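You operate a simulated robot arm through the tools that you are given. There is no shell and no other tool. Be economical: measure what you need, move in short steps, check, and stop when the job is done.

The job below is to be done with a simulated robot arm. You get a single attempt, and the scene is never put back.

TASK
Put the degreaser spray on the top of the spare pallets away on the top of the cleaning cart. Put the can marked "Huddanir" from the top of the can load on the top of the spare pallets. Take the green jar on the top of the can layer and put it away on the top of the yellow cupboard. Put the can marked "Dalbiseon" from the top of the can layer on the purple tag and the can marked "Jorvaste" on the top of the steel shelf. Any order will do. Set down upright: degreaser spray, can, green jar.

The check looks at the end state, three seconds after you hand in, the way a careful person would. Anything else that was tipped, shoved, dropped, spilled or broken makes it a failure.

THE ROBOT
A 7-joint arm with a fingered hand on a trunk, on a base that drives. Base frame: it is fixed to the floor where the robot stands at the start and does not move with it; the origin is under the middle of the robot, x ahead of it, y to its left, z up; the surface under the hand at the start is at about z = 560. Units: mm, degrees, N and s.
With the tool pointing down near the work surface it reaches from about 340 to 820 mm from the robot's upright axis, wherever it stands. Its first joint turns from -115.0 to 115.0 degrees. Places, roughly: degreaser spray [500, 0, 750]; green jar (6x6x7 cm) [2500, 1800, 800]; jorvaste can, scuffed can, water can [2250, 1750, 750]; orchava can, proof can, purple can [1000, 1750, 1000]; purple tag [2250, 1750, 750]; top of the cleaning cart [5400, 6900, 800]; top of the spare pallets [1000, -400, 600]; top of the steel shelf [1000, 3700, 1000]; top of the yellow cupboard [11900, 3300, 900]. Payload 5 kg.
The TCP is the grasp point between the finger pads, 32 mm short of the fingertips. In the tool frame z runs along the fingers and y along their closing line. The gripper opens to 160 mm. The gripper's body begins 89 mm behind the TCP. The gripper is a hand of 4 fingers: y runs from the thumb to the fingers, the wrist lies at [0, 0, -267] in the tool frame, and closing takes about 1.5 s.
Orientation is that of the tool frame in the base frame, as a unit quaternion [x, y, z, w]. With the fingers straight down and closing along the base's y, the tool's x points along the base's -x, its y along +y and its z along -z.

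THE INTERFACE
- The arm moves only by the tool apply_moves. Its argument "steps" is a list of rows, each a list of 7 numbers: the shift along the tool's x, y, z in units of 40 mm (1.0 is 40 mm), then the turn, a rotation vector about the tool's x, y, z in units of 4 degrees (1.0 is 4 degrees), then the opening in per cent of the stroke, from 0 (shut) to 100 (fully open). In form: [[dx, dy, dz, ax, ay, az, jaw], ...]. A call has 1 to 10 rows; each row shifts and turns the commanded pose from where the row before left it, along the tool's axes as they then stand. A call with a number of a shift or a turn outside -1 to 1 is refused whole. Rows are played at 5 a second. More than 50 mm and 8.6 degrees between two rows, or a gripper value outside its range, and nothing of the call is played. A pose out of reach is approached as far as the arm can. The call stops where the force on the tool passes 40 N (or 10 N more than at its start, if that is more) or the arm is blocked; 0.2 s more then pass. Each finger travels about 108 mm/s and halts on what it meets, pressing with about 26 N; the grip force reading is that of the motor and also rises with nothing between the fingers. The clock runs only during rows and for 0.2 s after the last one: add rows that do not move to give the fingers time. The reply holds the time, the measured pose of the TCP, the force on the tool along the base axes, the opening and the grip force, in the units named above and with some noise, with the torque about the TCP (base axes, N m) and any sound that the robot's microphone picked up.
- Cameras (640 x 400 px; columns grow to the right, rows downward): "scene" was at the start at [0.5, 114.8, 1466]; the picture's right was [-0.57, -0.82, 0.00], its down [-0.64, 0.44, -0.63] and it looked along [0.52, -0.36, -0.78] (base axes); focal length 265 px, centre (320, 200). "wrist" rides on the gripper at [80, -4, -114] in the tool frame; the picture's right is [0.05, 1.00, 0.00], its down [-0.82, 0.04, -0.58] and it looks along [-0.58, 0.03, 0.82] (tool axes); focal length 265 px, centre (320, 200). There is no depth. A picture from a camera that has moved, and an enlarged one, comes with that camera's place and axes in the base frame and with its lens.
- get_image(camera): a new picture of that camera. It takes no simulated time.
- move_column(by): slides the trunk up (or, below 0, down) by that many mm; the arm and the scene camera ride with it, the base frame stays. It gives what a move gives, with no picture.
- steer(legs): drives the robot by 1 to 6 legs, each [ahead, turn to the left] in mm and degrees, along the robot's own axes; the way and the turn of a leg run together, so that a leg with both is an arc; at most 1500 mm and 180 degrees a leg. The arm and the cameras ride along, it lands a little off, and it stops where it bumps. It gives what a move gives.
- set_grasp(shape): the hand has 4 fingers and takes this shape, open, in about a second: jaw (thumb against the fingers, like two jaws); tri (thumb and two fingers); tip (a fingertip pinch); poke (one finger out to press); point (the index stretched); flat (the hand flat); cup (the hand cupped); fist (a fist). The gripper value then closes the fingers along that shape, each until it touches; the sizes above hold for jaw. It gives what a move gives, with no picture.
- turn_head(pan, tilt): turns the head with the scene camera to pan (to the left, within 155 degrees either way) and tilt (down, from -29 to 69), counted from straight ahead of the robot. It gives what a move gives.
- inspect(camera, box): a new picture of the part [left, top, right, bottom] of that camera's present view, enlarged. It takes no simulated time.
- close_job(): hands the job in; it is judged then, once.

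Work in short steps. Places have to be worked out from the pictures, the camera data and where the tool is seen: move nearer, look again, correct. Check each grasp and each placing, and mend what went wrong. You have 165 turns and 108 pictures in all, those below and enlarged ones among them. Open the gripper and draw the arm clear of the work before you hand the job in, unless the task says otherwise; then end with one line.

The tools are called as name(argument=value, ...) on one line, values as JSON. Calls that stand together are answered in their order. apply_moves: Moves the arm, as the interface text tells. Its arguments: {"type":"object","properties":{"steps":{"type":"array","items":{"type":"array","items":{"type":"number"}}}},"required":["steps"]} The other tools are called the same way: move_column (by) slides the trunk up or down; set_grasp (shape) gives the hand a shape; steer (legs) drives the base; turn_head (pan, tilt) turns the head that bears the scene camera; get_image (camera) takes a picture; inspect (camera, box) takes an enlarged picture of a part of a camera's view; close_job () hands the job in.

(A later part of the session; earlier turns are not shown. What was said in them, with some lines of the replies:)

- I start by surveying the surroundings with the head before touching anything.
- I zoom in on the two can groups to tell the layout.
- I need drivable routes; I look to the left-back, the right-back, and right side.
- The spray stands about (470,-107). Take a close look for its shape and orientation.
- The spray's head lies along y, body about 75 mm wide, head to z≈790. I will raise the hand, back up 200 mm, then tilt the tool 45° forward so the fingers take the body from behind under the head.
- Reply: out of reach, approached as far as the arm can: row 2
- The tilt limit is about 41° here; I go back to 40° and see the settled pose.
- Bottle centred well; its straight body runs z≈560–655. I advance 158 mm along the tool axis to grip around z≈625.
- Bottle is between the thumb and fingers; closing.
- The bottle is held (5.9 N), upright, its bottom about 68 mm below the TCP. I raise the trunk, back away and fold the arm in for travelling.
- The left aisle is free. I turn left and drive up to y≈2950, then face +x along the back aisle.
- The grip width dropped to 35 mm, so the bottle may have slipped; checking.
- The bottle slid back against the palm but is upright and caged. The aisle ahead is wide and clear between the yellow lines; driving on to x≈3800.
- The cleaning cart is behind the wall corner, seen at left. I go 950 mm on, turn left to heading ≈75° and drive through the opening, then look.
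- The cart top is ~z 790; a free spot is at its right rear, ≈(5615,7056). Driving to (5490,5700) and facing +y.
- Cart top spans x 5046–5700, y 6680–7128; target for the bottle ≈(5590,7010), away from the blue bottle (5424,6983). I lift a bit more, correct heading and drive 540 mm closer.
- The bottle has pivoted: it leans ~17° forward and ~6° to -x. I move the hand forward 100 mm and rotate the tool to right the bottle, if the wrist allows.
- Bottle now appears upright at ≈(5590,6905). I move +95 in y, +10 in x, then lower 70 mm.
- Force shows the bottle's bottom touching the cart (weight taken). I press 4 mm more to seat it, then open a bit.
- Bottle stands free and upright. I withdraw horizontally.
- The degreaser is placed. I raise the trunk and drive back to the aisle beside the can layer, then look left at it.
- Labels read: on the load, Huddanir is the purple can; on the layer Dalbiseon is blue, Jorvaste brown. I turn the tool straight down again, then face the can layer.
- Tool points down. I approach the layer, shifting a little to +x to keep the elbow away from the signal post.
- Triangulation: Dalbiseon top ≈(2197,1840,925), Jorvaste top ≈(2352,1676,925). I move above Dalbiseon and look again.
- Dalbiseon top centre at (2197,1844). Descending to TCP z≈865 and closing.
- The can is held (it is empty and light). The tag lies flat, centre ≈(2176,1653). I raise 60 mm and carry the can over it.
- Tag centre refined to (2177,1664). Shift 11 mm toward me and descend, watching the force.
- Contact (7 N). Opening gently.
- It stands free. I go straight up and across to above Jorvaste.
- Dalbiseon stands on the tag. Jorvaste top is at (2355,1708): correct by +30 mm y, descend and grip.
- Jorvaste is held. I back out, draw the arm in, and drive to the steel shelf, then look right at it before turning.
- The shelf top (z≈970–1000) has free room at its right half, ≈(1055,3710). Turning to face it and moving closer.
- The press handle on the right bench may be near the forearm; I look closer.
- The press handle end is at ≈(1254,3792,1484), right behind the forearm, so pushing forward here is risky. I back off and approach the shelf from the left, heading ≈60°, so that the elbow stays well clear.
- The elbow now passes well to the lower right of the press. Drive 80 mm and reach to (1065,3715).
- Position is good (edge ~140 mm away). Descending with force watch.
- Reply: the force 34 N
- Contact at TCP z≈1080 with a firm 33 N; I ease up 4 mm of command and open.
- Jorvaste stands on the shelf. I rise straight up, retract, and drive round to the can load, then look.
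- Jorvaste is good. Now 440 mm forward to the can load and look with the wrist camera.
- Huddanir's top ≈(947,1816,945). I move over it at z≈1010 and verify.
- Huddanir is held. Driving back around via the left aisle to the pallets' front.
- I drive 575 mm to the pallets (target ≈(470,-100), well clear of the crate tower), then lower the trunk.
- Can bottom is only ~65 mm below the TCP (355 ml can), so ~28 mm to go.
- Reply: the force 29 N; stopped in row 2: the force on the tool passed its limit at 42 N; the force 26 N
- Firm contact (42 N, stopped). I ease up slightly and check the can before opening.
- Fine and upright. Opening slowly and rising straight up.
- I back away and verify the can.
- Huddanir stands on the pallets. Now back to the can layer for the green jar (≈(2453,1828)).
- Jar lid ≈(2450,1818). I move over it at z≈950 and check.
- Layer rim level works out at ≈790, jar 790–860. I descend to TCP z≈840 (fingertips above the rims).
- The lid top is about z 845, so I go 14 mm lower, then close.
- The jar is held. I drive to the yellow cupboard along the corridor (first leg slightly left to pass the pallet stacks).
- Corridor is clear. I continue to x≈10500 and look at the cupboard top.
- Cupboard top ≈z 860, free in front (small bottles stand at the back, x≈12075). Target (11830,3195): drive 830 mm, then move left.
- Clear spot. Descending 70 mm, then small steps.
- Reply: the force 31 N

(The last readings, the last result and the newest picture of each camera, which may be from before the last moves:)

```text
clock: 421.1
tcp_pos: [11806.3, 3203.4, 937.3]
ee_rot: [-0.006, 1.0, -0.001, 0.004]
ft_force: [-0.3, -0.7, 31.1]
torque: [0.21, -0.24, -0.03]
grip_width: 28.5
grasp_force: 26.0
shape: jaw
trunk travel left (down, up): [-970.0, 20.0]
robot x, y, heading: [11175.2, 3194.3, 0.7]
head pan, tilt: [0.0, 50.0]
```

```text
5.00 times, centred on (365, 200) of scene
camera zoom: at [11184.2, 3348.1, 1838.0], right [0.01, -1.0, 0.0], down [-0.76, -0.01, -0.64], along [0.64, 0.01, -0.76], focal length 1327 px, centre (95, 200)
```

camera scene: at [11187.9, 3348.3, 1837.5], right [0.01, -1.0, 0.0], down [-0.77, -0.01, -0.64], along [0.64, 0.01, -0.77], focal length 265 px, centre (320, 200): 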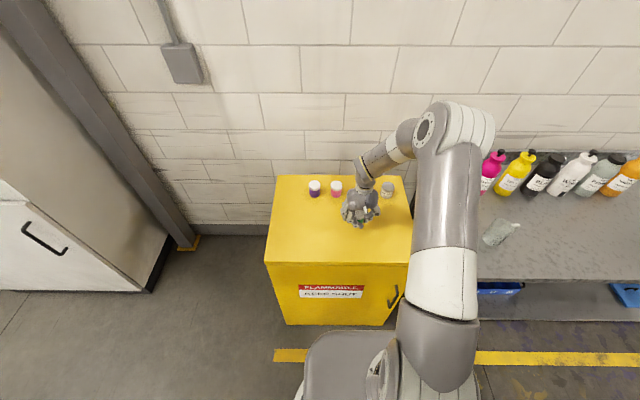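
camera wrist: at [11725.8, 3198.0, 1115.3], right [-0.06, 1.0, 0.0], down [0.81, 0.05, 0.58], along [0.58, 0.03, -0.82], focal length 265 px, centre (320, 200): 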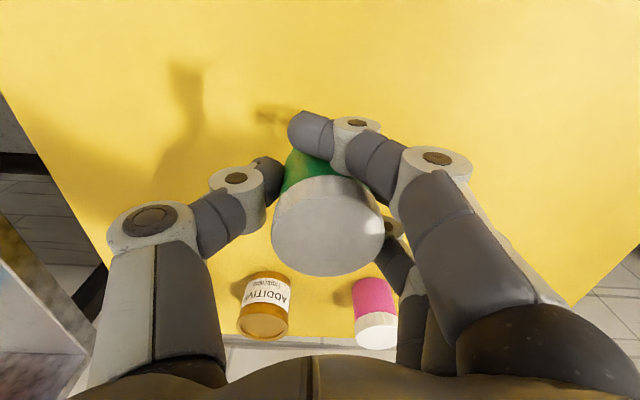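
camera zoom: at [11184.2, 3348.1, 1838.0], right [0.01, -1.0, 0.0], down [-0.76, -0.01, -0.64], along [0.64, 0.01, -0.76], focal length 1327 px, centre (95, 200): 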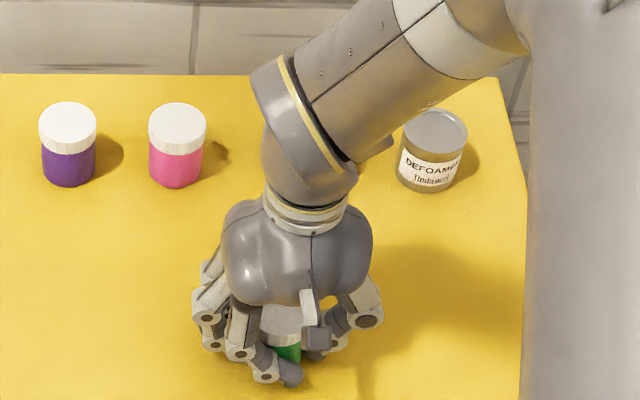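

Already in contact (31 N). I ease up 4 mm and re-read.

apply_moves(steps=[[0, 0, -0.1, 0, 0, 0, 0], [0, 0, 0, 0, 0, 0, 0]])

get_image(camera="wrist")

```text
clock: 421.7
tcp_pos: [11806.5, 3203.1, 937.8]
ee_rot: [-0.005, 1.0, -0.001, 0.002]
ft_force: [6.3, -0.4, 16.5]
torque: [0.2, -0.34, -0.05]
grip_width: 28.6
grasp_force: 26.0
shape: jaw
trunk travel left (down, up): [-970.0, 20.0]
robot x, y, heading: [11176.8, 3187.4, 0.8]
head pan, tilt: [0.0, 50.0]
```

```text
15 pictures are left
camera wrist: at [11724.5, 3197.5, 1050.4], right [-0.06, 1.0, 0.0], down [0.81, 0.05, 0.58], along [0.58, 0.03, -0.81], focal length 265 px, centre (320, 200)
```

wrist: 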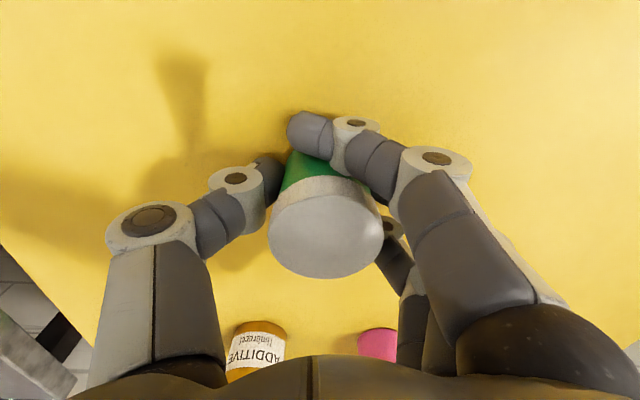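

apply_moves(steps=[[0, 0, -0.05, 0, 0, 0, 0], [0, 0, 0, 0, 0, 0, 22], [0, 0, 0, 0, 0, 0, 28], [0, 0, 0, 0, 0, 0, 36], [0, 0, 0, 0, 0, 0, 46], [0, 0, 0, 0, 0, 0, 58], [0, 0, 0, 0, 0, 0, 70], [0, 0, 0, 0, 0, 0, 80], [0, 0, 0, 0, 0, 0, 80]])

apply_moves(steps=[[0, 0, -0.8, 0, 0, 0, 80], [0, 0, -0.8, 0, 0, 0, 80], [0, 0, -0.8, 0, 0, 0, 80], [0, 0, -0.8, 0, 0, 0, 80], [0, 0, 0, 0, 0, 0, 80]])

steer(legs=[[-500, 0]])

turn_head(pan=0, tilt=40)

inspect(camera="scene", box=[260, 130, 420, 230])

```text
clock: 423.7
tcp_pos: [11806.9, 3202.1, 938.4]
ee_rot: [-0.006, 1.0, 0.0, 0.001]
ft_force: [-1.2, 1.0, 0.3]
torque: [0.0, 0.0, 0.02]
grip_width: 127.9
grasp_force: 0.0
shape: jaw
trunk travel left (down, up): [-970.0, 20.0]
robot x, y, heading: [11174.5, 3191.2, 0.7]
head pan, tilt: [0.0, 50.0]
```

```text
clock: 424.9
tcp_pos: [11806.9, 3201.8, 1065.4]
ee_rot: [-0.005, 1.0, -0.001, 0.002]
ft_force: [0.6, 0.5, -0.4]
torque: [0.01, 0.04, 0.02]
grip_width: 127.7
grasp_force: 0.0
shape: jaw
trunk travel left (down, up): [-970.0, 20.0]
robot x, y, heading: [11172.6, 3191.7, 0.6]
head pan, tilt: [0.0, 50.0]
```

```text
clock: 427.8
tcp_pos: [11309.6, 3195.0, 1066.6]
ee_rot: [-0.004, 1.0, -0.001, 0.001]
ft_force: [0.0, -0.1, -0.3]
torque: [-0.02, -0.03, -0.01]
grip_width: 127.8
grasp_force: 0.0
shape: jaw
trunk travel left (down, up): [-970.0, 20.0]
robot x, y, heading: [10678.2, 3184.1, 0.8]
head pan, tilt: [0.0, 50.0]
```

```text
clock: 428.6
tcp_pos: [11309.7, 3195.4, 1065.7]
ee_rot: [-0.004, 1.0, 0.0, 0.0]
ft_force: [0.1, -0.3, 0.8]
torque: [0.03, 0.03, 0.04]
grip_width: 127.8
grasp_force: 0.1
shape: jaw
trunk travel left (down, up): [-970.0, 20.0]
robot x, y, heading: [10679.2, 3185.5, 0.7]
head pan, tilt: [0.0, 40.0]
```

```text
4.00 times, centred on (340, 180) of scene
camera zoom: at [10699.1, 3343.0, 1851.5], right [0.01, -1.0, 0.0], down [-0.64, -0.01, -0.77], along [0.77, 0.01, -0.64], focal length 1061 px, centre (240, 280)
```

zoom: 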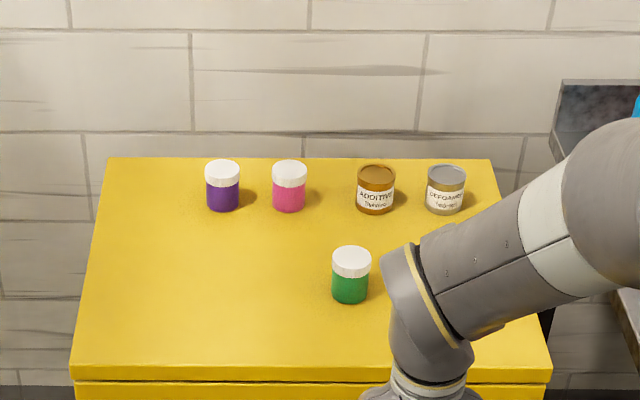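

The green jar stands upright on the yellow cupboard. All five items are placed, the gripper is open and the arm is clear, so I hand in the job.

close_job()

```text
The job is handed in.
```

All five items are at their destinations and upright, and the job is handed in: the degreaser on the cleaning cart, Huddanir on the spare pallets, Dalbiseon on the purple tag, Jorvaste on the steel shelf, and the green jar on the yellow cupboard. Pictures after each release show every item standing and no other object moved.
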